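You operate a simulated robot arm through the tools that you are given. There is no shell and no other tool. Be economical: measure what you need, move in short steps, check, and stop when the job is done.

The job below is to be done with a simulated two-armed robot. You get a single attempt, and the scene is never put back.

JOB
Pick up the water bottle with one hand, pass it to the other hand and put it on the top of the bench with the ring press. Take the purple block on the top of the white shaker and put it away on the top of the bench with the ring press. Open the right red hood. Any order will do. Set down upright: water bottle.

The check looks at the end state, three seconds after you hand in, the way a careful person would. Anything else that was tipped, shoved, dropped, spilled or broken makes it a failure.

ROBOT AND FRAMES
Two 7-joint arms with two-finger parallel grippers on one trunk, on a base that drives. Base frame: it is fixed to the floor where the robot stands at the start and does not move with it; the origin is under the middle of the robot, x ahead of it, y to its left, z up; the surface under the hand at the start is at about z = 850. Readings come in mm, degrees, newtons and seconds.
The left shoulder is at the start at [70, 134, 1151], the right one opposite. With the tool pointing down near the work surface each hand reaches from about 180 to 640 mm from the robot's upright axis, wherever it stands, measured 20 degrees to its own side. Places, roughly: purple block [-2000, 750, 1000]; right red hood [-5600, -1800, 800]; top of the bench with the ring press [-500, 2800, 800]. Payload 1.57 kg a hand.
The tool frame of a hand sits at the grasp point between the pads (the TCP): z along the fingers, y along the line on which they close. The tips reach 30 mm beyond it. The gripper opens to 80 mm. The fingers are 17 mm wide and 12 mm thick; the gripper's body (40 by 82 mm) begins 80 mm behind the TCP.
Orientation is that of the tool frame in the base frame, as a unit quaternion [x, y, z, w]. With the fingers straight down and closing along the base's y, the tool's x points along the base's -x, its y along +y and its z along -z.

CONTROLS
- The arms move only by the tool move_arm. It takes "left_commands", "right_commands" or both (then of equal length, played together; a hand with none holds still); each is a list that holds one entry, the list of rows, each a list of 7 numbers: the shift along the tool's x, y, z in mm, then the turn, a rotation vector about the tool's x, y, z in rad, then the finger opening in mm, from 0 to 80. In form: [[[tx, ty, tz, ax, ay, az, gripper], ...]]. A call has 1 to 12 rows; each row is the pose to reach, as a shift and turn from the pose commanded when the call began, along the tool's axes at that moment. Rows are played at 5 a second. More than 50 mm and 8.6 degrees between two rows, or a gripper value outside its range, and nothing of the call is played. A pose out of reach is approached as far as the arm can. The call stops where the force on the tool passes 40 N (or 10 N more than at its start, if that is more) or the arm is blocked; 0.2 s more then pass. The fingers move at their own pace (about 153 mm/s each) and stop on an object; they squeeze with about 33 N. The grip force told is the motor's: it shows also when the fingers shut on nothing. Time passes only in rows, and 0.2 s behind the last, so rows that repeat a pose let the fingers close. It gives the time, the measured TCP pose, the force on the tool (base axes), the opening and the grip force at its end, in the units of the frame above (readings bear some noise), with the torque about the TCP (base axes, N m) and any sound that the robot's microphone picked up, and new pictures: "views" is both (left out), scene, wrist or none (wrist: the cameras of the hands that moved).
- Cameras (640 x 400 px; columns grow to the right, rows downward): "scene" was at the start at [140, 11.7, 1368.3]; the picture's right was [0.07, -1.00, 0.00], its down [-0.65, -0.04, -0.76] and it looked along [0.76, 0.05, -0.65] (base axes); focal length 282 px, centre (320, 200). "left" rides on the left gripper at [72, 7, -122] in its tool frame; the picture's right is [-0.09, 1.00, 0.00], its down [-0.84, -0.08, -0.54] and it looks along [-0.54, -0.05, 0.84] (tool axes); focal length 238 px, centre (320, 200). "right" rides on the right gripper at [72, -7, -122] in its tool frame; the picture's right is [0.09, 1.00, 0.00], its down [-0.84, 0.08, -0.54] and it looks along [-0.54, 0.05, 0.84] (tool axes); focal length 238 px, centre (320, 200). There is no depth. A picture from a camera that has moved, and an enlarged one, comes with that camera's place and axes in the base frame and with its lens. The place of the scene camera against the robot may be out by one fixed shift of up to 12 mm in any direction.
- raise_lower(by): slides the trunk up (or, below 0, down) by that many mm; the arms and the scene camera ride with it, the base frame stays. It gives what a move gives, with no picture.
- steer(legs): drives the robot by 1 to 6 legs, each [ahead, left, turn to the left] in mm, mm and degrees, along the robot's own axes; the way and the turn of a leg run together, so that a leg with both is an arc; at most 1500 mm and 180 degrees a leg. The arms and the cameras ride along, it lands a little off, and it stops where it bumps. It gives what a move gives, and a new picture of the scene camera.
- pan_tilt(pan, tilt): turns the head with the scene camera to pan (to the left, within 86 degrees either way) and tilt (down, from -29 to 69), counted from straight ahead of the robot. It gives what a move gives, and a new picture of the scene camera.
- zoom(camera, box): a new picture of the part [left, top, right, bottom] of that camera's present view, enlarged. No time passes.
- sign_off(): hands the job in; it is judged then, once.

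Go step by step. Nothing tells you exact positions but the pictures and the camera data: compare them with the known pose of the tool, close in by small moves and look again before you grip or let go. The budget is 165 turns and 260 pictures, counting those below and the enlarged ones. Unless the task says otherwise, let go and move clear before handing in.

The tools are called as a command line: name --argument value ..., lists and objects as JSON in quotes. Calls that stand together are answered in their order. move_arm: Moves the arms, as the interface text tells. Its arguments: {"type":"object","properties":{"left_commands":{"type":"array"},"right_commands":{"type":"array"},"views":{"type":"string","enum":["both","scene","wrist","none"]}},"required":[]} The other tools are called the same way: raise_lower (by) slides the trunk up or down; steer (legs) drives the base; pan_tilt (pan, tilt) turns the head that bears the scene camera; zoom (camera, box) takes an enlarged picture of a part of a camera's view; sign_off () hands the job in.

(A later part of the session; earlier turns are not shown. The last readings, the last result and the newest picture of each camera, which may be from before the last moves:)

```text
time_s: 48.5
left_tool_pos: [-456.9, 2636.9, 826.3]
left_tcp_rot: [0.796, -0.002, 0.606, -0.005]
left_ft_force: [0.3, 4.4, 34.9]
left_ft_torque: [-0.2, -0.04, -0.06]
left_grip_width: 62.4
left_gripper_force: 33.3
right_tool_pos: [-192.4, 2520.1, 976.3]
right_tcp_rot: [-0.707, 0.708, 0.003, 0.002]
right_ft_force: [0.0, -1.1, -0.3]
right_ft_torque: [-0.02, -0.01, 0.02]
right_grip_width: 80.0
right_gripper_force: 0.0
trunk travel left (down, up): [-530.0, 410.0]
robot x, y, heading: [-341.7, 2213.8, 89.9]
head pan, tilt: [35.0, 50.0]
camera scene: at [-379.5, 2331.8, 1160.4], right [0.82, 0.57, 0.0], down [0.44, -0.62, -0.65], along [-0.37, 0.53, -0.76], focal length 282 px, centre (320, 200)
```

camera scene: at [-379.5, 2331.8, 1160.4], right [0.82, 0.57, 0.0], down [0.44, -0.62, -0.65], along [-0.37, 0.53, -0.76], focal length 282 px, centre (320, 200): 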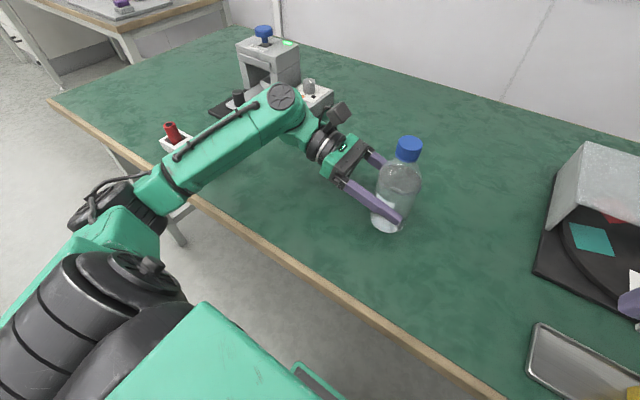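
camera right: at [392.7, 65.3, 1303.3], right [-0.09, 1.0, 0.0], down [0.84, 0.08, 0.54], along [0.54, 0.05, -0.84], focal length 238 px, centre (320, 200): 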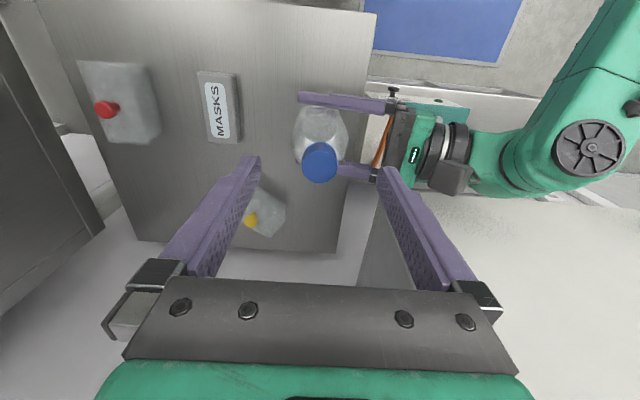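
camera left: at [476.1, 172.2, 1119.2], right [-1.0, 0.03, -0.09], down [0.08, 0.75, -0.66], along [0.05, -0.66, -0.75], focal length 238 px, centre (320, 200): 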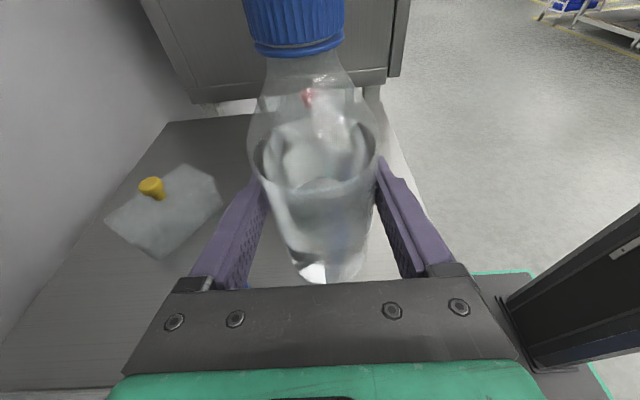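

The bottle has made contact, with 35 N upward. I'll relieve most of that by raising 3 mm and inspect.

move_arm --left_commands '[[[1.5, 0, -0.4, 0, 0, 0, 50], [3, 0, -0.8, 0, 0, 0, 50]]]' --views "wrist"

zoom --camera "scene" --box '[310, 120, 470, 250]'

```text
time_s: 49.1
left_tool_pos: [-457.1, 2637.5, 825.0]
left_tcp_rot: [0.798, -0.002, 0.603, -0.001]
left_ft_force: [3.4, 2.9, 19.7]
left_ft_torque: [0.42, -0.39, 0.09]
left_grip_width: 62.4
left_gripper_force: 32.7
right_tool_pos: [-192.2, 2521.4, 975.9]
right_tcp_rot: [0.708, -0.707, -0.002, -0.001]
right_ft_force: [0.1, 0.4, -0.7]
right_ft_torque: [0.01, 0.03, 0.0]
right_grip_width: 80.1
right_gripper_force: 0.0
trunk travel left (down, up): [-530.0, 410.0]
robot x, y, heading: [-341.7, 2216.6, 89.9]
head pan, tilt: [35.0, 50.0]
camera left: at [-554.1, 2630.1, 927.7], right [-0.03, -1.0, -0.09], down [-0.75, 0.08, -0.66], along [0.66, 0.05, -0.75], focal length 238 px, centre (320, 200)
```

left: 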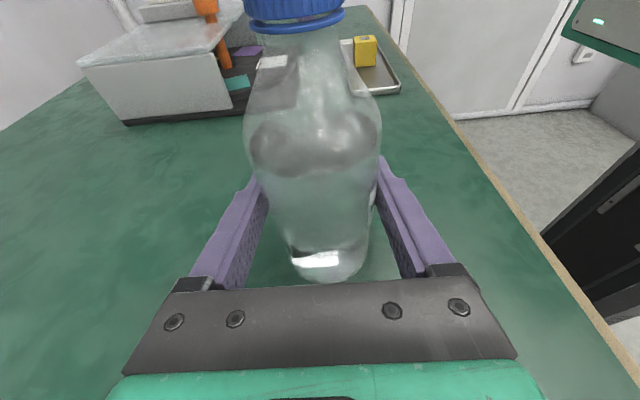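

```text
3.08 times, centred on (390, 185) of scene
camera zoom: at [-379.4, 2333.0, 1159.9], right [0.82, 0.57, 0.0], down [0.44, -0.63, -0.64], along [-0.37, 0.53, -0.76], focal length 867 px, centre (105, 246)
```

zoom: 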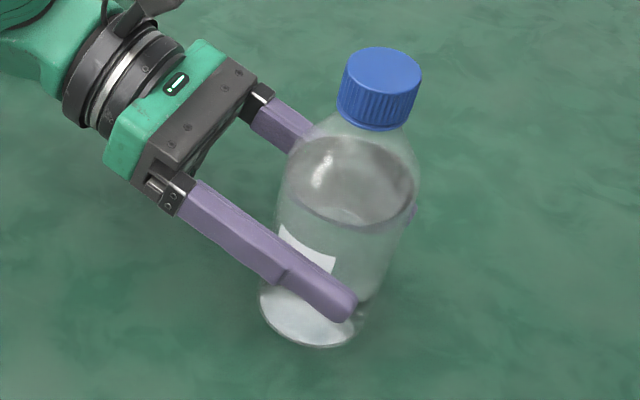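

The bottle base is at z of about 760, on the bench. I'll relieve a little more, then open and back straight out.

move_arm --left_commands '[[[2, 0, -0.5, 0, 0, 0, 50], [3, 0, -0.8, 0, 0, 0, 50], [3, 0, -0.8, 0, 0, 0, 50]]]' --views "none"

```text
time_s: 49.9
left_tool_pos: [-458.5, 2637.7, 827.0]
left_tcp_rot: [0.798, -0.001, 0.603, 0.001]
left_ft_force: [0.1, -0.2, -3.2]
left_ft_torque: [0.0, -0.02, 0.0]
left_grip_width: 62.7
left_gripper_force: 33.3
right_tool_pos: [-192.1, 2523.5, 974.4]
right_tcp_rot: [0.708, -0.706, 0.0, 0.0]
right_ft_force: [-0.5, 0.0, -0.3]
right_ft_torque: [0.02, -0.01, 0.0]
right_grip_width: 79.9
right_gripper_force: 0.0
trunk travel left (down, up): [-530.0, 410.0]
robot x, y, heading: [-342.2, 2214.4, 90.0]
head pan, tilt: [35.0, 50.0]
```

move_arm --left_commands '[[[-1, 0, 0.2, 0, 0, 0, 50], [-2, 0, 0.5, 0, 0, 0, 50], [-2, 0, 0.5, 0, 0, 0, 64], [-2, 0, 0.5, 0, 0, 0, 70], [-2, 0, 0.5, 0, 0, 0, 80], [-2, 0, 0.5, 0, 0, 0, 80], [-2, 0, -20, 0, 0, 0, 80], [-2, 0, -45, 0, 0, 0, 80], [-2, 0, -80, 0, 0, 0, 80], [-2, 0, -120, 0, 0, 0, 80]]]'

```text
time_s: 52.1
left_tool_pos: [-574.9, 2637.2, 858.7]
left_tcp_rot: [0.796, -0.001, 0.605, -0.001]
left_ft_force: [-0.6, 0.4, 0.2]
left_ft_torque: [-0.03, 0.01, 0.0]
left_grip_width: 80.0
left_gripper_force: 0.1
right_tool_pos: [-192.8, 2522.8, 975.8]
right_tcp_rot: [-0.707, 0.707, 0.0, 0.001]
right_ft_force: [0.5, 0.1, -0.3]
right_ft_torque: [-0.01, -0.02, 0.0]
right_grip_width: 80.1
right_gripper_force: 0.1
trunk travel left (down, up): [-530.0, 410.0]
robot x, y, heading: [-336.0, 2214.6, 90.1]
head pan, tilt: [35.0, 50.0]
camera scene: at [-381.4, 2335.1, 1159.8], right [0.82, 0.57, 0.0], down [0.44, -0.63, -0.64], along [-0.37, 0.53, -0.77], focal length 282 px, centre (320, 200)
camera left: at [-672.5, 2630.8, 961.1], right [-0.03, -1.0, -0.09], down [-0.75, 0.08, -0.66], along [0.66, 0.05, -0.75], focal length 238 px, centre (320, 200)
```

scene: 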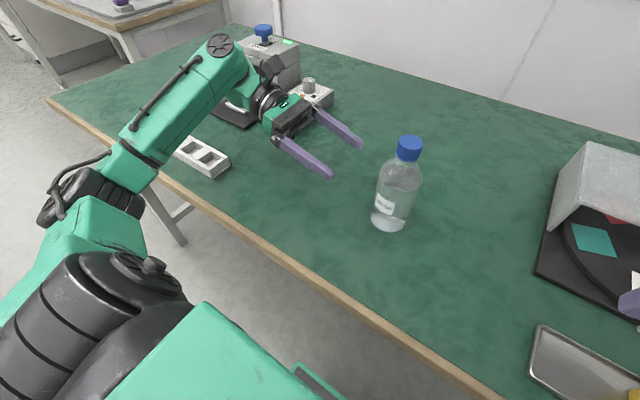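
left: 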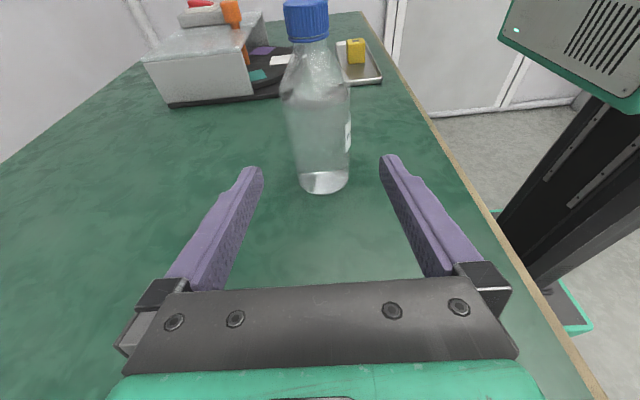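

The bottle stands upright on the bench. I'll raise the trunk straight up, back away, and look around toward the block at [-2000, 750].

raise_lower --by 195

steer --legs '[[-800, 0, 0]]'

pan_tilt --pan 86 --tilt 20

```text
time_s: 54.2
left_tool_pos: [-574.3, 2638.4, 1055.1]
left_tcp_rot: [0.796, -0.001, 0.605, -0.001]
left_ft_force: [0.6, -0.6, 0.6]
left_ft_torque: [-0.02, 0.03, 0.0]
left_grip_width: 80.0
left_gripper_force: 0.0
right_tool_pos: [-193.0, 2522.9, 1170.4]
right_tcp_rot: [-0.706, 0.708, 0.001, 0.0]
right_ft_force: [0.3, 0.1, 0.2]
right_ft_torque: [0.01, 0.03, -0.01]
right_grip_width: 80.3
right_gripper_force: 0.0
trunk travel left (down, up): [-725.0, 215.0]
robot x, y, heading: [-338.9, 2215.7, 90.0]
head pan, tilt: [35.0, 50.0]
```

```text
time_s: 58.5
left_tool_pos: [-574.7, 1841.5, 1054.8]
left_tcp_rot: [0.796, 0.0, 0.605, -0.002]
left_ft_force: [-0.6, 0.3, 0.4]
left_ft_torque: [-0.01, -0.01, -0.01]
left_grip_width: 80.0
left_gripper_force: 0.1
right_tool_pos: [-190.7, 1727.7, 1170.2]
right_tcp_rot: [0.707, -0.707, 0.0, -0.001]
right_ft_force: [0.5, 0.1, 0.6]
right_ft_torque: [0.02, -0.01, 0.03]
right_grip_width: 80.0
right_gripper_force: 0.0
trunk travel left (down, up): [-725.0, 215.0]
robot x, y, heading: [-338.6, 1423.5, 90.2]
head pan, tilt: [35.0, 50.0]
camera scene: at [-379.0, 1539.4, 1354.8], right [0.82, 0.58, 0.0], down [0.44, -0.63, -0.64], along [-0.37, 0.53, -0.77], focal length 282 px, centre (320, 200)
```

scene: 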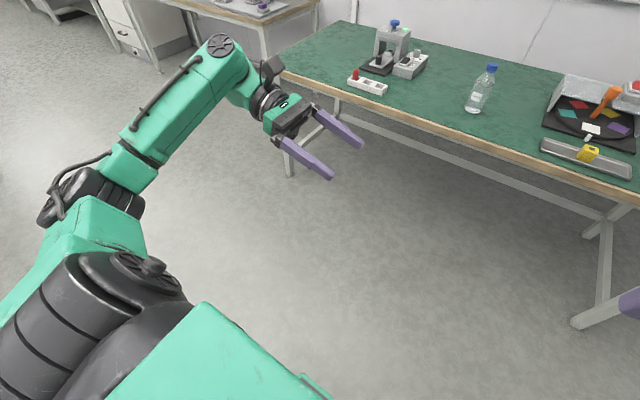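

```text
time_s: 59.7
left_tool_pos: [-573.8, 1842.4, 1054.3]
left_tcp_rot: [0.797, 0.0, 0.604, -0.001]
left_ft_force: [0.0, 0.2, -0.4]
left_ft_torque: [-0.04, 0.01, 0.02]
left_grip_width: 80.0
left_gripper_force: 0.0
right_tool_pos: [-192.2, 1726.0, 1171.1]
right_tcp_rot: [0.708, -0.707, 0.0, -0.001]
right_ft_force: [0.6, 0.2, -0.2]
right_ft_torque: [0.0, 0.0, -0.02]
right_grip_width: 80.3
right_gripper_force: 0.0
trunk travel left (down, up): [-725.0, 215.0]
robot x, y, heading: [-338.8, 1419.4, 90.2]
head pan, tilt: [85.9, 20.0]
camera scene: at [-427.6, 1482.4, 1400.4], right [0.07, 1.0, 0.0], down [0.34, -0.02, -0.94], along [-0.94, 0.06, -0.34], focal length 282 px, centre (320, 200)
```

scene: 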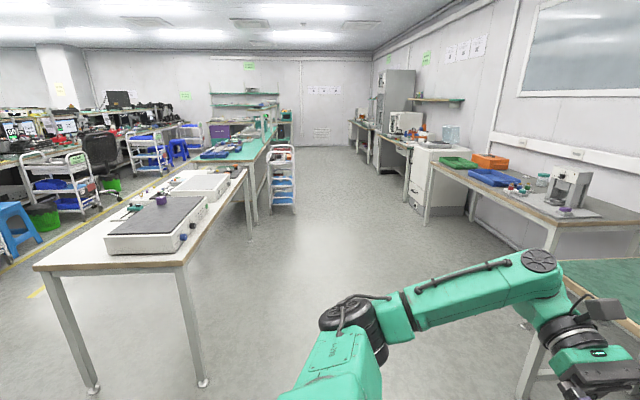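

I see the white shaker with the purple block on it, on the table to the left of this view. I'll zoom in on it.

zoom --camera "scene" --box '[20, 150, 260, 300]'

```text
2.67 times, centred on (140, 225) of scene
camera zoom: at [-427.6, 1482.4, 1400.4], right [0.07, 1.0, 0.0], down [0.34, -0.02, -0.94], along [-0.94, 0.06, -0.34], focal length 752 px, centre (800, 133)
```

zoom: 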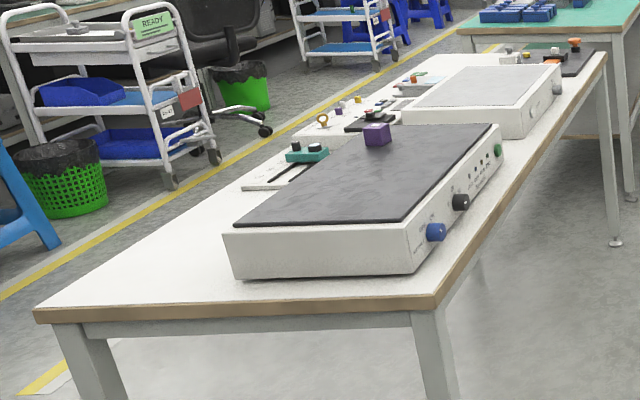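

I'll fold the left arm back to pointing down here in open space before driving to the shaker.

move_arm --left_commands '[[[0, 0, -5, 0, -0.13, 0, 80], [0, 0, -10, 0, -0.26, 0, 80], [0, 0, -15, 0, -0.39, 0, 80], [0, 0, -20, 0, -0.52, 0, 80], [0, 0, -25, 0, -0.65, 0, 80], [0, 0, -30, 0, -0.78, 0, 80], [0, 0, -30, 0, -0.91, 0, 80], [0, 0, -30, 0, -1.04, 0, 80], [0, 0, -30, 0, -1.17, 0, 80], [0, 0, -30, 0, -1.3, 0, 80]]]' --views "none"

move_arm --left_commands '[[[0, 0, 0, 0, 0, 0.14, 80], [0, 0, 0, 0, 0, 0.28, 80], [0, 0, 0, 0, 0, 0.42, 80], [0, 0, 0, 0, 0, 0.56, 80], [0, 0, 0, 0, 0, 0.7, 80], [0, 0, 0, 0, 0, 0.84, 80], [0, 0, 0, 0, 0, 0.98, 80], [0, 0, 0, 0, 0, 1.12, 80], [0, 0, 0, 0, 0, 1.26, 80], [0, 0, 0, 0, 0, 1.4, 80], [0, 0, 0, 0, 0, 1.5708, 80]]]' --views "none"

pan_tilt --pan 0 --tilt 25

steer --legs '[[0, 0, 90], [800, 0, 0], [0, 0, 45]]'

```text
time_s: 61.9
left_tool_pos: [-601.9, 1841.8, 1062.8]
left_tcp_rot: [1.0, 0.001, -0.002, -0.002]
left_ft_force: [0.6, 0.2, -0.3]
left_ft_torque: [-0.03, 0.03, -0.02]
left_grip_width: 80.2
left_gripper_force: 0.2
right_tool_pos: [-189.4, 1726.4, 1170.5]
right_tcp_rot: [0.708, -0.706, -0.001, 0.0]
right_ft_force: [-1.1, -0.2, 0.6]
right_ft_torque: [-0.01, 0.0, -0.02]
right_grip_width: 80.2
right_gripper_force: 0.1
trunk travel left (down, up): [-725.0, 215.0]
robot x, y, heading: [-341.1, 1418.7, 90.3]
head pan, tilt: [85.9, 20.0]
```

```text
refused: row 11 steps farther than a row can; nothing moved
```

```text
time_s: 63.5
left_tool_pos: [-601.7, 1840.9, 1063.2]
left_tcp_rot: [1.0, 0.0, -0.001, -0.002]
left_ft_force: [-0.2, 0.0, -0.4]
left_ft_torque: [0.0, -0.02, 0.0]
left_grip_width: 80.1
left_gripper_force: 0.1
right_tool_pos: [-190.8, 1727.1, 1170.9]
right_tcp_rot: [0.708, -0.707, 0.0, -0.002]
right_ft_force: [-0.4, -0.4, 1.4]
right_ft_torque: [-0.01, -0.01, -0.03]
right_grip_width: 80.2
right_gripper_force: 0.1
trunk travel left (down, up): [-725.0, 215.0]
robot x, y, heading: [-338.4, 1421.2, 89.9]
head pan, tilt: [0.0, 25.0]
camera scene: at [-335.0, 1568.1, 1392.3], right [1.0, 0.0, 0.0], down [0.0, -0.42, -0.91], along [0.0, 0.91, -0.42], focal length 282 px, centre (320, 200)
```

scene: 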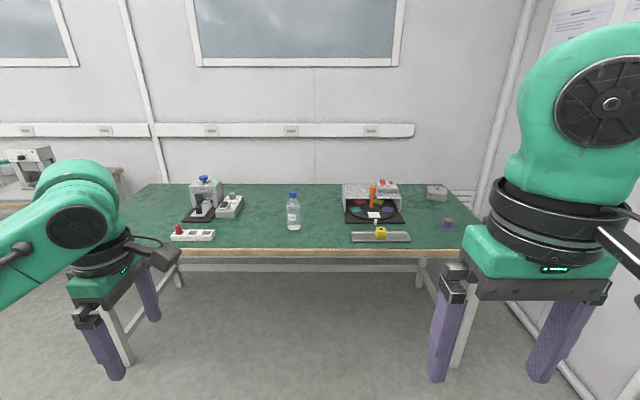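

```text
time_s: 73.7
left_tool_pos: [-1255.6, 935.1, 1062.2]
left_tcp_rot: [0.384, 0.923, -0.001, -0.001]
left_ft_force: [0.6, 0.5, 0.7]
left_ft_torque: [-0.02, 0.0, -0.04]
left_grip_width: 80.2
left_gripper_force: 0.0
right_tool_pos: [-1463.5, 1307.8, 1170.3]
right_tcp_rot: [0.924, 0.382, -0.001, 0.001]
right_ft_force: [0.9, 0.2, 0.0]
right_ft_torque: [-0.04, -0.02, 0.0]
right_grip_width: 80.1
right_gripper_force: 0.0
trunk travel left (down, up): [-725.0, 215.0]
robot x, y, heading: [-1142.1, 1418.8, -135.3]
head pan, tilt: [0.0, 25.0]
camera scene: at [-1236.5, 1324.2, 1392.3], right [-0.71, 0.71, 0.0], down [0.3, 0.3, -0.91], along [-0.64, -0.64, -0.42], focal length 282 px, centre (320, 200)
```

scene: 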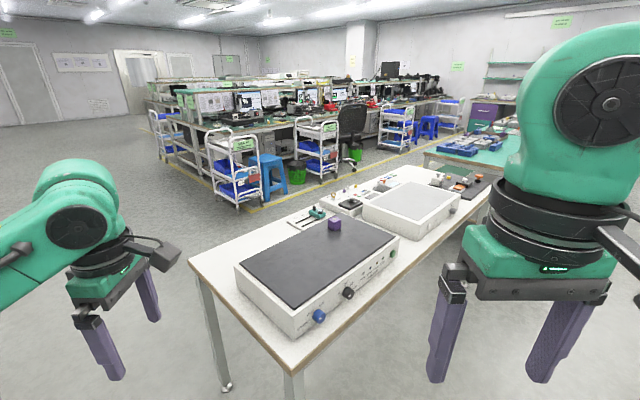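

The block is at about [-1916, 724, 873] and the table's near edge is at y of about 978. I'll square up facing the table with the right hand toward the block.

steer --legs '[[0, 0, 45.3], [0, -624, 0], [140, 0, 0]]'

pan_tilt --pan -10 --tilt 45

```text
time_s: 80.1
left_tool_pos: [-1502.5, 858.3, 1063.7]
left_tcp_rot: [-0.001, 1.0, -0.002, 0.001]
left_ft_force: [0.5, 0.0, 0.3]
left_ft_torque: [-0.01, -0.03, -0.02]
left_grip_width: 79.8
left_gripper_force: 0.0
right_tool_pos: [-1913.0, 974.3, 1172.2]
right_tcp_rot: [0.707, 0.707, -0.001, 0.002]
right_ft_force: [-0.3, 0.8, -1.2]
right_ft_torque: [-0.02, 0.0, 0.02]
right_grip_width: 80.1
right_gripper_force: 0.0
trunk travel left (down, up): [-725.0, 215.0]
robot x, y, heading: [-1767.2, 1279.3, -89.8]
head pan, tilt: [0.0, 25.0]
camera scene: at [-1759.6, 1144.9, 1392.6], right [-1.0, 0.0, 0.0], down [0.0, 0.42, -0.91], along [0.0, -0.91, -0.42], focal length 282 px, centre (320, 200)
```

scene: 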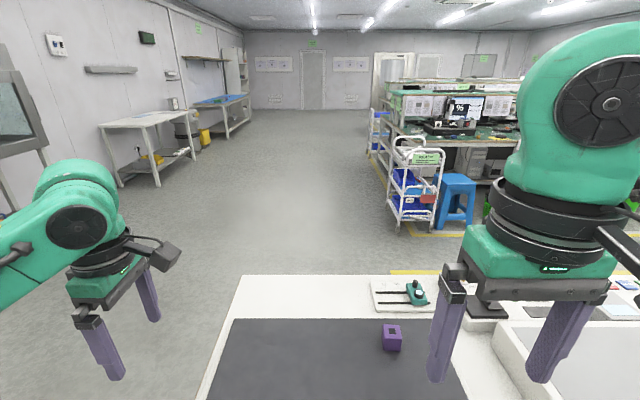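

```text
time_s: 81.0
left_tool_pos: [-1502.9, 855.2, 1062.2]
left_tcp_rot: [-0.001, 1.0, -0.002, 0.0]
left_ft_force: [-0.6, 0.1, 0.1]
left_ft_torque: [0.02, -0.02, 0.0]
left_grip_width: 80.0
left_gripper_force: 0.0
right_tool_pos: [-1914.4, 971.0, 1171.3]
right_tcp_rot: [0.708, 0.706, 0.0, 0.0]
right_ft_force: [0.0, -0.7, 0.1]
right_ft_torque: [0.03, 0.01, -0.01]
right_grip_width: 80.1
right_gripper_force: 0.0
trunk travel left (down, up): [-725.0, 215.0]
robot x, y, heading: [-1766.6, 1281.1, -89.9]
head pan, tilt: [-10.0, 45.0]
camera scene: at [-1773.6, 1154.1, 1361.8], right [-0.99, 0.17, 0.0], down [0.12, 0.7, -0.71], along [-0.12, -0.7, -0.71], focal length 282 px, centre (320, 200)
```

scene: 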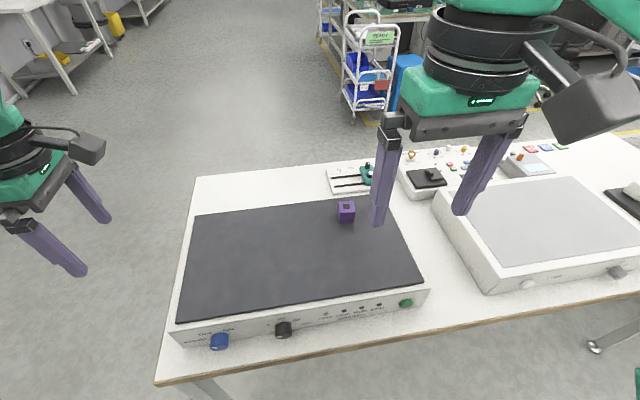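

The block is at about [-1918, 734] after correcting for the camera bias. I'll bring the right hand above it at z of about 965.

move_arm --right_commands '[[[-40, 0, 10, 0, 0, 0, 80], [-80, -1, 30, 0, 0, 0, 80], [-120, -2, 55, 0, 0, 0, 80], [-155, -3, 85, 0, 0, 0, 80], [-185, -3, 115, 0, 0, 0, 80], [-210, -4, 150, 0, 0, 0, 80], [-228, -4, 185, 0, 0, 0, 80], [-236, -4, 206, 0, 0, 0, 80]]]'

```text
time_s: 82.8
left_tool_pos: [-1504.8, 856.1, 1062.6]
left_tcp_rot: [0.0, 1.0, -0.002, 0.001]
left_ft_force: [-0.5, 0.5, 1.1]
left_ft_torque: [0.02, -0.04, 0.0]
left_grip_width: 80.1
left_gripper_force: 0.0
right_tool_pos: [-1918.4, 735.2, 964.7]
right_tcp_rot: [0.707, 0.708, 0.0, 0.001]
right_ft_force: [-0.3, 0.6, 0.5]
right_ft_torque: [-0.03, 0.0, -0.02]
right_grip_width: 79.8
right_gripper_force: 0.1
trunk travel left (down, up): [-725.0, 215.0]
robot x, y, heading: [-1762.3, 1277.8, -89.7]
head pan, tilt: [-10.0, 45.0]
camera scene: at [-1773.8, 1154.3, 1361.7], right [-0.98, 0.17, 0.0], down [0.12, 0.7, -0.71], along [-0.12, -0.7, -0.71], focal length 282 px, centre (320, 200)
camera right: at [-1925.9, 806.5, 1087.1], right [1.0, 0.09, 0.0], down [0.08, -0.84, 0.54], along [0.05, -0.54, -0.84], focal length 238 px, centre (320, 200)
```

scene: 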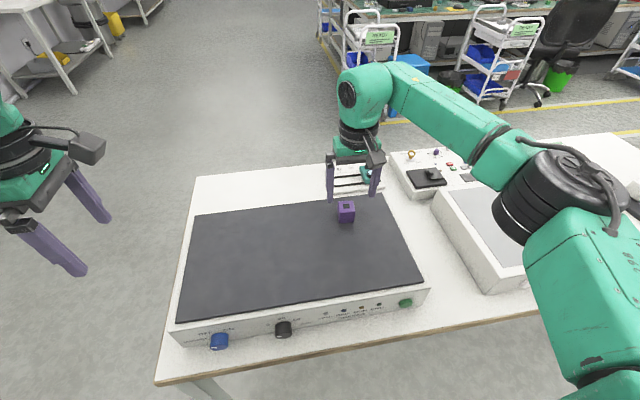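
right: 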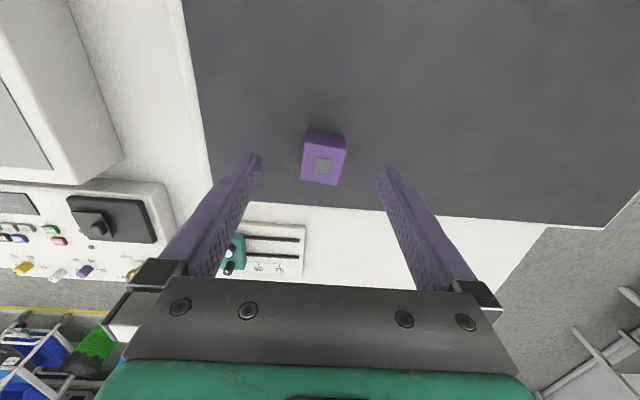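

Combining the views gives the block top at z of about 822 and y of about 690, farther and lower than I first thought. I'll shift and descend to 905, then look again.

move_arm --right_commands '[[[-22, 3, 0, 0, 0, 0, 80], [-43, 6, 20, 0, 0, 0, 80], [-43, 6, 60, 0, 0, 0, 80]]]' --views "wrist"

```text
time_s: 83.6
left_tool_pos: [-1504.3, 856.2, 1063.8]
left_tcp_rot: [0.0, 1.0, -0.002, 0.001]
left_ft_force: [-0.4, -0.2, -0.3]
left_ft_torque: [0.03, -0.04, 0.0]
left_grip_width: 80.1
left_gripper_force: 0.1
right_tool_pos: [-1911.4, 693.7, 904.3]
right_tcp_rot: [0.707, 0.707, -0.001, 0.001]
right_ft_force: [-0.8, 0.0, 0.8]
right_ft_torque: [-0.02, 0.0, 0.02]
right_grip_width: 79.6
right_gripper_force: 0.2
trunk travel left (down, up): [-725.0, 215.0]
robot x, y, heading: [-1765.7, 1279.5, -90.1]
head pan, tilt: [-10.0, 45.0]
camera right: at [-1919.3, 764.6, 1025.6], right [1.0, 0.09, 0.0], down [0.08, -0.84, 0.54], along [0.05, -0.54, -0.84], focal length 238 px, centre (320, 200)
```

right: 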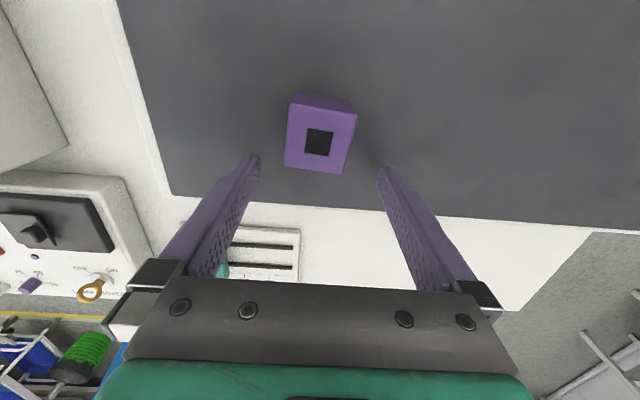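

The depth is still ambiguous, with the block top between 820 and 890. I'll raise the hand 30 mm and shift 70 mm sideways for a clean parallax reading.

zoom --camera "right" --box '[240, 80, 400, 180]'

move_arm --right_commands '[[[0, 0, -30, 0, 0, 0, 80], [15, 35, -30, 0, 0, 0, 80], [30, 70, -30, 0, 0, 0, 80]]]' --views "none"

zoom --camera "right" --box '[160, 80, 320, 180]'

```text
4.00 times, centred on (320, 130) of right
camera zoom: at [-1919.3, 764.6, 1025.6], right [1.0, 0.09, 0.0], down [0.08, -0.84, 0.54], along [0.05, -0.54, -0.84], focal length 953 px, centre (320, 480)
```

zoom: 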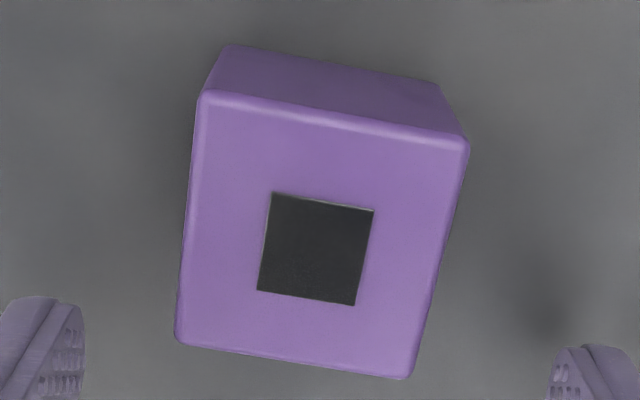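

```text
time_s: 84.4
left_tool_pos: [-1501.7, 856.6, 1061.3]
left_tcp_rot: [0.0, 1.0, -0.002, 0.001]
left_ft_force: [0.4, 0.3, -0.3]
left_ft_torque: [0.02, 0.01, -0.02]
left_grip_width: 79.9
left_gripper_force: 0.0
right_tool_pos: [-1840.4, 723.9, 935.1]
right_tcp_rot: [0.707, 0.707, -0.001, 0.001]
right_ft_force: [1.0, -0.6, -0.6]
right_ft_torque: [0.03, 0.0, -0.02]
right_grip_width: 80.1
right_gripper_force: 0.0
trunk travel left (down, up): [-725.0, 215.0]
robot x, y, heading: [-1762.3, 1278.9, -89.9]
head pan, tilt: [-10.0, 45.0]
```

```text
4.00 times, centred on (240, 130) of right
camera zoom: at [-1847.2, 794.8, 1056.0], right [1.0, 0.09, 0.0], down [0.08, -0.84, 0.54], along [0.05, -0.54, -0.84], focal length 953 px, centre (640, 480)
```

zoom: 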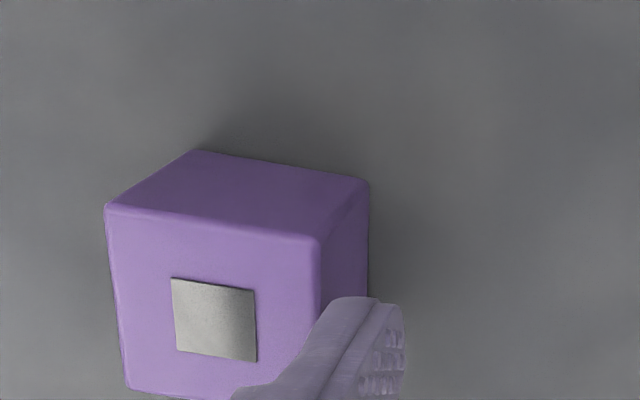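

The parallax gives the block centre at [-1916, 721], top z about 899.5, a 34 mm cube yawed about -5°. I'll align above it and descend.

move_arm --right_commands '[[[0, 0, -25, 0, 0, 0, 80], [2, -38, -25, 0, 0, 0.04, 80], [3, -75, -25, 0, 0, 0.085, 80], [3, -75, 0, 0, 0, 0.085, 80]]]'

```text
time_s: 85.4
left_tool_pos: [-1502.4, 856.6, 1062.4]
left_tcp_rot: [0.0, 1.0, -0.001, 0.0]
left_ft_force: [0.4, 0.0, 0.0]
left_ft_torque: [0.05, 0.01, 0.04]
left_grip_width: 79.9
left_gripper_force: 0.0
right_tool_pos: [-1916.4, 724.5, 934.6]
right_tcp_rot: [0.737, 0.676, -0.001, 0.001]
right_ft_force: [0.2, -0.8, -0.1]
right_ft_torque: [0.0, 0.02, -0.01]
right_grip_width: 80.1
right_gripper_force: 0.1
trunk travel left (down, up): [-725.0, 215.0]
robot x, y, heading: [-1763.6, 1278.9, -90.1]
head pan, tilt: [-10.0, 45.0]
camera scene: at [-1772.5, 1153.9, 1361.7], right [-0.98, 0.17, 0.0], down [0.12, 0.7, -0.71], along [-0.12, -0.7, -0.71], focal length 282 px, centre (320, 200)
camera right: at [-1917.4, 796.6, 1056.2], right [1.0, 0.01, 0.0], down [0.01, -0.84, 0.54], along [0.0, -0.54, -0.84], focal length 238 px, centre (320, 200)
```

scene: 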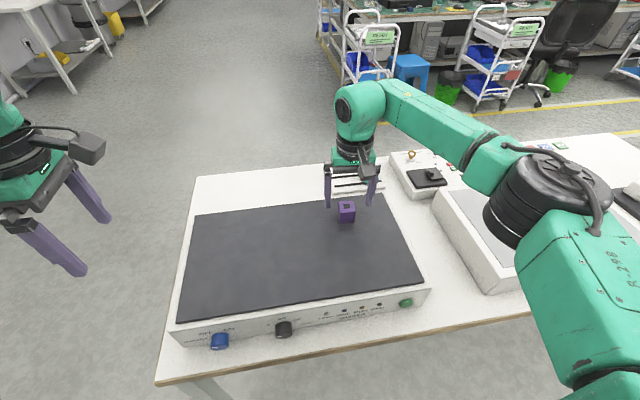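
right: 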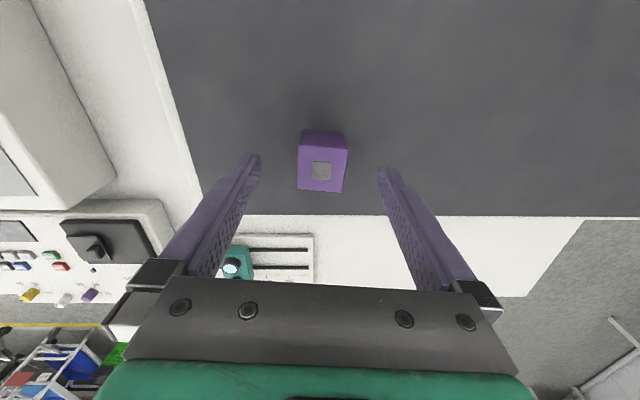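

The block is well aligned. I'll descend to z of about 900 and close.

move_arm --right_commands '[[[-3, 0, 15, 0, 0, 0, 80], [-3, 0, 28, 0, 0, 0, 80], [-3, 0, 35, 0, 0, 0, 80], [-3, 0, 35, 0, 0, 0, 50], [-3, 0, 35, 0, 0, 0, 25], [-3, 0, 35, 0, 0, 0, 20], [-3, 0, 35, 0, 0, 0, 20]]]' --views "wrist"

```text
time_s: 87.0
left_tool_pos: [-1503.1, 857.6, 1061.9]
left_tcp_rot: [-0.001, 1.0, -0.001, 0.001]
left_ft_force: [-0.2, 0.3, 0.1]
left_ft_torque: [-0.05, 0.01, 0.0]
left_grip_width: 80.0
left_gripper_force: 0.0
right_tool_pos: [-1917.2, 722.8, 900.8]
right_tcp_rot: [0.737, 0.676, 0.0, 0.001]
right_ft_force: [-0.3, -0.7, -0.1]
right_ft_torque: [0.0, 0.05, -0.01]
right_grip_width: 34.9
right_gripper_force: 33.3
trunk travel left (down, up): [-725.0, 215.0]
robot x, y, heading: [-1761.9, 1278.7, -89.9]
head pan, tilt: [-10.0, 45.0]
camera right: at [-1918.3, 794.5, 1021.3], right [1.0, 0.01, 0.0], down [0.01, -0.84, 0.54], along [0.0, -0.54, -0.84], focal length 238 px, centre (320, 200)
```

right: 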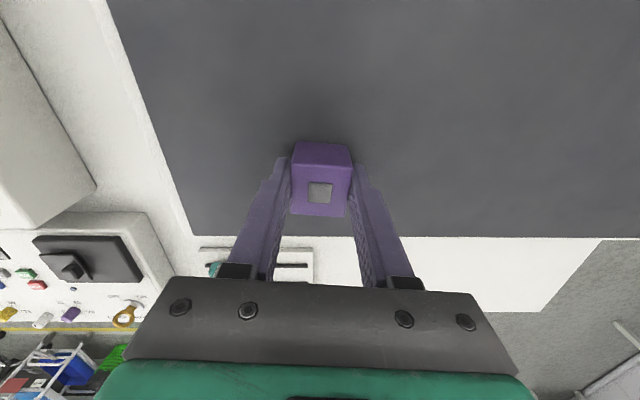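

The block is gripped at 34.9 mm. I'll lift it, pull in, back off, and drive back to the ring-press bench.

move_arm --right_commands '[[[0, 0, -30, 0, 0, 0, 20], [0, 0, -70, 0, 0, 0, 20], [10, 0, -110, 0, 0, 0, 20], [40, 0, -145, 0, 0, 0, 20], [80, 0, -170, 0, 0, 0, 20], [120, 0, -190, 0, 0, 0, 20], [160, 0, -200, 0, 0, 0, 20]]]' --views "wrist"

pan_tilt --pan 0 --tilt 35

steer --legs '[[-150, 0, 0], [0, 0, 180], [0, -1290, 0], [600, 0, 0]]'

```text
time_s: 88.6
left_tool_pos: [-1504.0, 857.7, 1063.9]
left_tcp_rot: [0.0, 1.0, -0.002, 0.001]
left_ft_force: [-0.2, 0.9, 0.3]
left_ft_torque: [0.0, 0.05, -0.01]
left_grip_width: 79.9
left_gripper_force: 0.0
right_tool_pos: [-1904.0, 884.0, 1100.0]
right_tcp_rot: [0.737, 0.676, -0.001, 0.002]
right_ft_force: [0.1, 0.3, 0.2]
right_ft_torque: [-0.02, -0.01, -0.04]
right_grip_width: 35.1
right_gripper_force: 32.9
trunk travel left (down, up): [-725.0, 215.0]
robot x, y, heading: [-1767.1, 1278.9, -89.9]
head pan, tilt: [-10.0, 45.0]
camera right: at [-1905.2, 955.5, 1221.4], right [1.0, 0.01, 0.0], down [0.01, -0.84, 0.54], along [0.0, -0.54, -0.84], focal length 238 px, centre (320, 200)
```

right: 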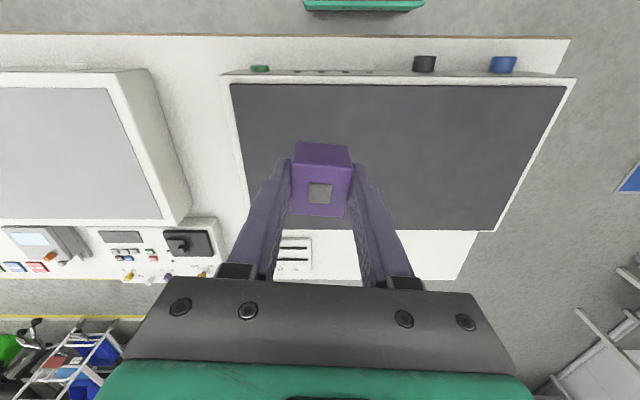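

```text
time_s: 89.3
left_tool_pos: [-1504.9, 856.0, 1062.7]
left_tcp_rot: [0.0, 1.0, -0.001, 0.001]
left_ft_force: [-0.6, -0.7, 0.2]
left_ft_torque: [-0.01, 0.02, 0.01]
left_grip_width: 80.2
left_gripper_force: 0.1
right_tool_pos: [-1904.6, 880.2, 1100.7]
right_tcp_rot: [0.737, 0.676, 0.0, 0.001]
right_ft_force: [0.1, 0.5, -1.1]
right_ft_torque: [-0.04, -0.01, -0.01]
right_grip_width: 35.2
right_gripper_force: 32.8
trunk travel left (down, up): [-725.0, 215.0]
robot x, y, heading: [-1767.0, 1278.3, -89.7]
head pan, tilt: [0.0, 35.0]
camera scene: at [-1759.7, 1146.5, 1376.5], right [-1.0, 0.0, 0.0], down [0.0, 0.57, -0.82], along [0.0, -0.82, -0.57], focal length 282 px, centre (320, 200)
```

scene: 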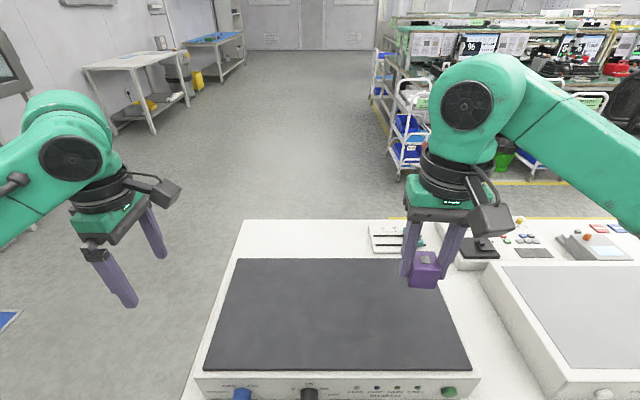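

```text
time_s: 107.0
left_tool_pos: [-729.4, 2435.4, 1062.7]
left_tcp_rot: [1.0, -0.004, 0.0, -0.002]
left_ft_force: [0.0, -1.1, -0.4]
left_ft_torque: [-0.03, 0.02, -0.01]
left_grip_width: 80.0
left_gripper_force: 0.2
right_tool_pos: [-329.2, 2407.2, 1099.2]
right_tcp_rot: [-0.673, 0.74, 0.0, 0.0]
right_ft_force: [-0.4, -0.1, -1.0]
right_ft_torque: [0.01, -0.01, -0.01]
right_grip_width: 35.2
right_gripper_force: 32.5
trunk travel left (down, up): [-725.0, 215.0]
robot x, y, heading: [-472.7, 2011.4, 89.6]
head pan, tilt: [0.0, 35.0]
camera scene: at [-465.1, 2155.6, 1376.6], right [1.0, -0.01, 0.0], down [0.0, -0.57, -0.82], along [0.01, 0.82, -0.57], focal length 282 px, centre (320, 200)
```

scene: 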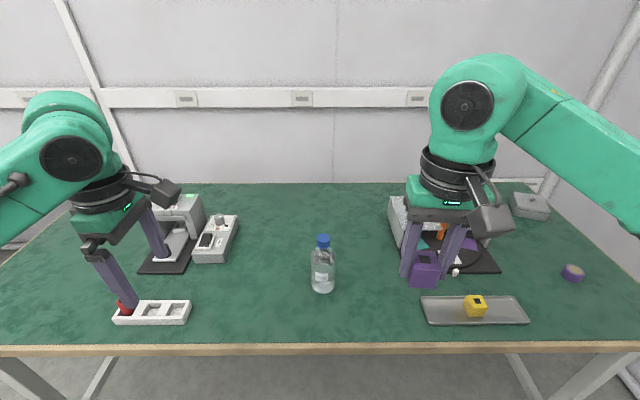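

The bench is ahead and the right hand is lined up with the free spot at x of about -328, between the bottle and the tray. I'll drive in 185 mm and check with the wrist camera.

steer --legs '[[185, 0, 0]]'

move_arm --right_commands '[[[0, 0, 45, 0, 0, 0, 20], [0, 0, 90, 0, 0, 0, 20], [0, 0, 135, 0, 0, 0, 20], [0, 0, 180, 0, 0, 0, 20]]]'

```text
time_s: 108.6
left_tool_pos: [-728.7, 2617.2, 1062.7]
left_tcp_rot: [1.0, -0.005, -0.001, -0.002]
left_ft_force: [0.3, -1.2, 0.1]
left_ft_torque: [-0.03, -0.02, 0.02]
left_grip_width: 80.2
left_gripper_force: 0.1
right_tool_pos: [-329.0, 2590.6, 1101.0]
right_tcp_rot: [-0.673, 0.74, 0.002, 0.0]
right_ft_force: [-0.4, -0.3, -1.4]
right_ft_torque: [0.02, 0.01, 0.0]
right_grip_width: 35.1
right_gripper_force: 33.1
trunk travel left (down, up): [-725.0, 215.0]
robot x, y, heading: [-472.6, 2195.4, 89.8]
head pan, tilt: [0.0, 35.0]
camera scene: at [-463.9, 2338.0, 1376.8], right [1.0, -0.01, 0.0], down [0.0, -0.57, -0.82], along [0.01, 0.82, -0.57], focal length 282 px, centre (320, 200)
```

scene: 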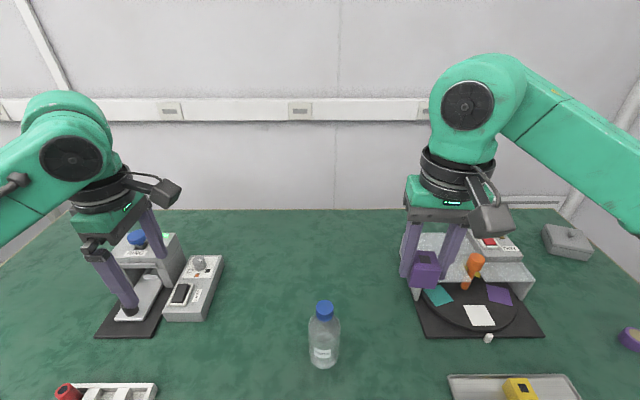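

```text
time_s: 109.6
left_tool_pos: [-727.3, 2619.5, 1062.7]
left_tcp_rot: [1.0, -0.006, -0.001, -0.002]
left_ft_force: [0.2, 0.7, -0.3]
left_ft_torque: [0.02, -0.02, -0.01]
left_grip_width: 79.9
left_gripper_force: 0.1
right_tool_pos: [-328.7, 2594.1, 918.6]
right_tcp_rot: [-0.674, 0.739, 0.002, 0.001]
right_ft_force: [0.7, -0.3, -2.1]
right_ft_torque: [0.02, 0.01, -0.02]
right_grip_width: 35.0
right_gripper_force: 32.9
trunk travel left (down, up): [-725.0, 215.0]
robot x, y, heading: [-469.3, 2199.2, 89.6]
head pan, tilt: [0.0, 35.0]
camera scene: at [-463.3, 2340.2, 1376.6], right [1.0, -0.01, 0.0], down [0.0, -0.57, -0.82], along [0.01, 0.82, -0.57], focal length 282 px, centre (320, 200)
camera right: at [-327.9, 2520.4, 1039.5], right [-1.0, 0.0, 0.0], down [0.0, 0.84, 0.54], along [0.0, 0.54, -0.84], focal length 238 px, centre (320, 200)
```

scene: 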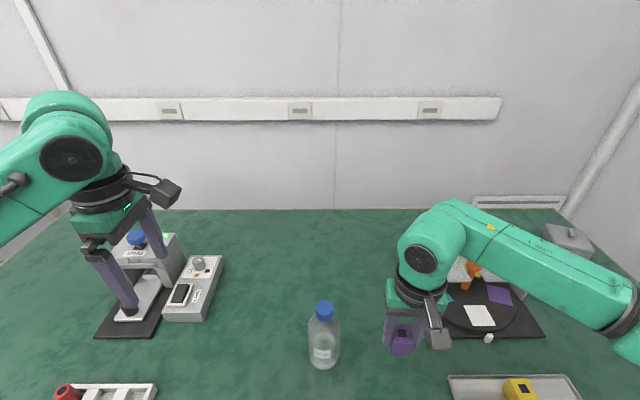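
right: 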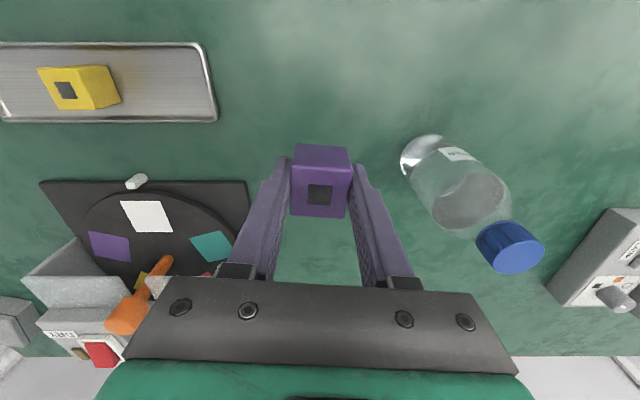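

The spot is clear. I'll descend another 95 mm with the arm and check the elbow and the block height.

move_arm --right_commands '[[[0, 0, 40, 0, 0, 0, 20], [0, 0, 75, 0, 0, 0, 20], [0, 0, 95, 0, 0, 0, 20]]]' --views "wrist"

pan_tilt --pan -35 --tilt 50

```text
time_s: 110.4
left_tool_pos: [-728.6, 2619.2, 1061.9]
left_tcp_rot: [1.0, -0.004, -0.001, -0.001]
left_ft_force: [0.1, -0.1, -0.4]
left_ft_torque: [-0.02, -0.02, 0.02]
left_grip_width: 79.8
left_gripper_force: 0.0
right_tool_pos: [-328.4, 2593.8, 825.2]
right_tcp_rot: [-0.674, 0.739, 0.002, 0.001]
right_ft_force: [0.2, 0.2, -1.2]
right_ft_torque: [0.02, -0.02, 0.02]
right_grip_width: 35.2
right_gripper_force: 32.9
trunk travel left (down, up): [-725.0, 215.0]
robot x, y, heading: [-469.9, 2197.7, 89.7]
head pan, tilt: [0.0, 35.0]
camera right: at [-328.3, 2520.5, 945.4], right [-1.0, 0.0, 0.0], down [0.0, 0.84, 0.54], along [0.0, 0.54, -0.84], focal length 238 px, centre (320, 200)
```

right: 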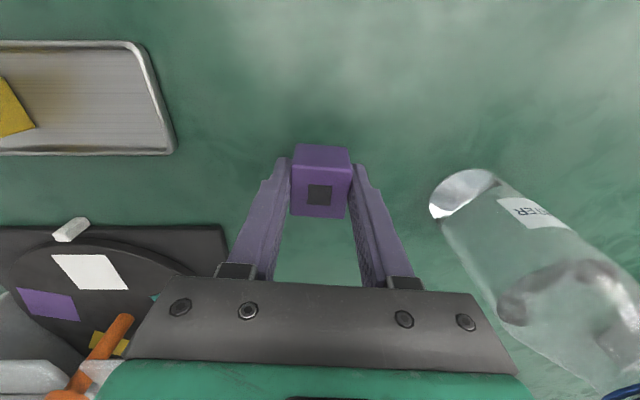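

```text
time_s: 111.4
left_tool_pos: [-727.1, 2619.0, 1061.3]
left_tcp_rot: [1.0, -0.004, -0.001, -0.001]
left_ft_force: [0.4, 0.2, -0.5]
left_ft_torque: [0.0, 0.02, -0.01]
left_grip_width: 79.9
left_gripper_force: 0.0
right_tool_pos: [-327.4, 2592.6, 824.5]
right_tcp_rot: [-0.674, 0.739, 0.001, 0.001]
right_ft_force: [-0.5, -1.1, -1.0]
right_ft_torque: [0.0, -0.03, 0.03]
right_grip_width: 35.0
right_gripper_force: 33.0
trunk travel left (down, up): [-725.0, 215.0]
robot x, y, heading: [-470.9, 2195.1, 89.7]
head pan, tilt: [-35.0, 50.0]
camera scene: at [-420.0, 2314.8, 1354.9], right [0.82, -0.58, 0.0], down [-0.44, -0.62, -0.64], along [0.37, 0.52, -0.77], focal length 282 px, centre (320, 200)
```

scene: 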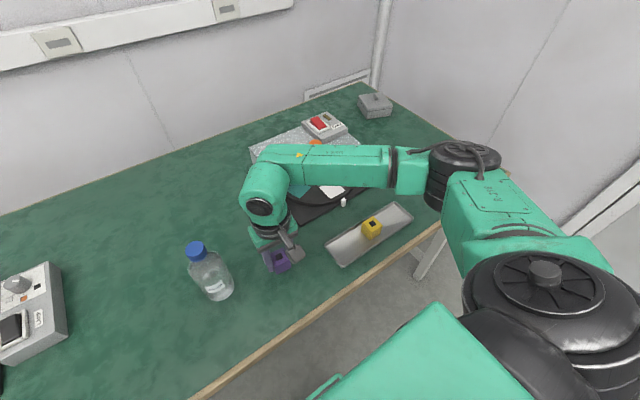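

move_arm --right_commands '[[[0, 0, 10, 0, 0, 0, 20], [0, 0, 18, 0, 0, 0, 20], [0, 0, 21, 0, 0, 0, 20], [0, 0, 23, 0, 0, 0, 20]]]' --views "none"

```text
time_s: 112.4
left_tool_pos: [-727.8, 2619.0, 1063.3]
left_tcp_rot: [1.0, -0.005, 0.0, -0.001]
left_ft_force: [-0.7, -0.1, -0.5]
left_ft_torque: [-0.02, 0.01, 0.01]
left_grip_width: 80.0
left_gripper_force: 0.1
right_tool_pos: [-327.7, 2593.1, 800.9]
right_tcp_rot: [-0.673, 0.739, 0.0, 0.0]
right_ft_force: [0.3, -0.1, -0.6]
right_ft_torque: [0.0, 0.0, -0.03]
right_grip_width: 35.1
right_gripper_force: 33.0
trunk travel left (down, up): [-725.0, 215.0]
robot x, y, heading: [-470.9, 2196.9, 89.4]
head pan, tilt: [-35.0, 50.0]
```

move_arm --right_commands '[[[0, 0, 1.5, 0, 0, 0, 20], [0, 0, 3, 0, 0, 0, 20], [0, 0, 4, 0, 0, 0, 20]]]' --views "none"

```text
time_s: 113.2
left_tool_pos: [-727.9, 2618.9, 1062.7]
left_tcp_rot: [1.0, -0.003, -0.002, -0.002]
left_ft_force: [0.7, -1.2, -1.0]
left_ft_torque: [0.01, 0.04, 0.0]
left_grip_width: 80.0
left_gripper_force: 0.2
right_tool_pos: [-328.4, 2592.6, 799.0]
right_tcp_rot: [-0.674, 0.739, 0.002, 0.001]
right_ft_force: [2.0, 0.4, 4.4]
right_ft_torque: [0.03, -0.14, 0.01]
right_grip_width: 35.4
right_gripper_force: 33.8
trunk travel left (down, up): [-725.0, 215.0]
robot x, y, heading: [-469.8, 2195.4, 89.7]
head pan, tilt: [-35.0, 50.0]
```

The block has light contact with the bench. I'll open the fingers and rise straight up.

move_arm --right_commands '[[[0, 0, 0, 0, 0, 0, 40], [0, 0, 0, 0, 0, 0, 50], [0, 0, 0, 0, 0, 0, 70], [0, 0, 0, 0, 0, 0, 70], [0, 0, -30, 0, 0, 0, 70], [0, 0, -70, 0, 0, 0, 70], [0, 0, -115, 0, 0, 0, 70], [0, 0, -160, 0, 0, 0, 70], [0, 0, -205, 0, 0, 0, 70], [0, 0, -250, 0, 0, 0, 70], [0, 0, -290, 0, 0, 0, 70]]]'

```text
time_s: 115.6
left_tool_pos: [-729.7, 2618.2, 1063.5]
left_tcp_rot: [1.0, -0.004, 0.0, -0.002]
left_ft_force: [-0.2, -0.9, -0.6]
left_ft_torque: [0.02, 0.0, 0.0]
left_grip_width: 80.1
left_gripper_force: 0.0
right_tool_pos: [-329.3, 2590.6, 1088.8]
right_tcp_rot: [-0.674, 0.739, 0.001, 0.0]
right_ft_force: [0.1, -1.0, 0.5]
right_ft_torque: [0.0, 0.0, 0.0]
right_grip_width: 70.0
right_gripper_force: 0.0
trunk travel left (down, up): [-725.0, 215.0]
robot x, y, heading: [-473.5, 2195.6, 89.4]
head pan, tilt: [-35.0, 50.0]
camera scene: at [-420.5, 2313.6, 1354.9], right [0.82, -0.58, 0.0], down [-0.44, -0.62, -0.64], along [0.37, 0.52, -0.77], focal length 282 px, centre (320, 200)
camera right: at [-328.9, 2517.8, 1210.0], right [-1.0, 0.0, 0.0], down [0.0, 0.84, 0.54], along [0.0, 0.54, -0.84], focal length 238 px, centre (320, 200)
```

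scene: 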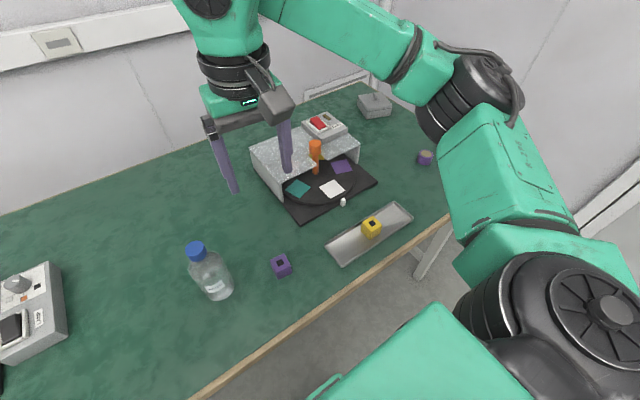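
right: 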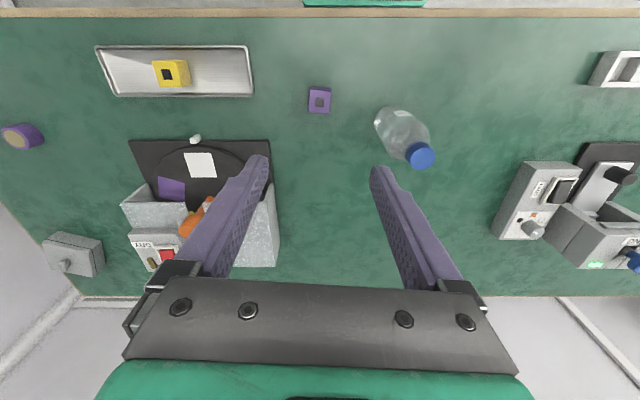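

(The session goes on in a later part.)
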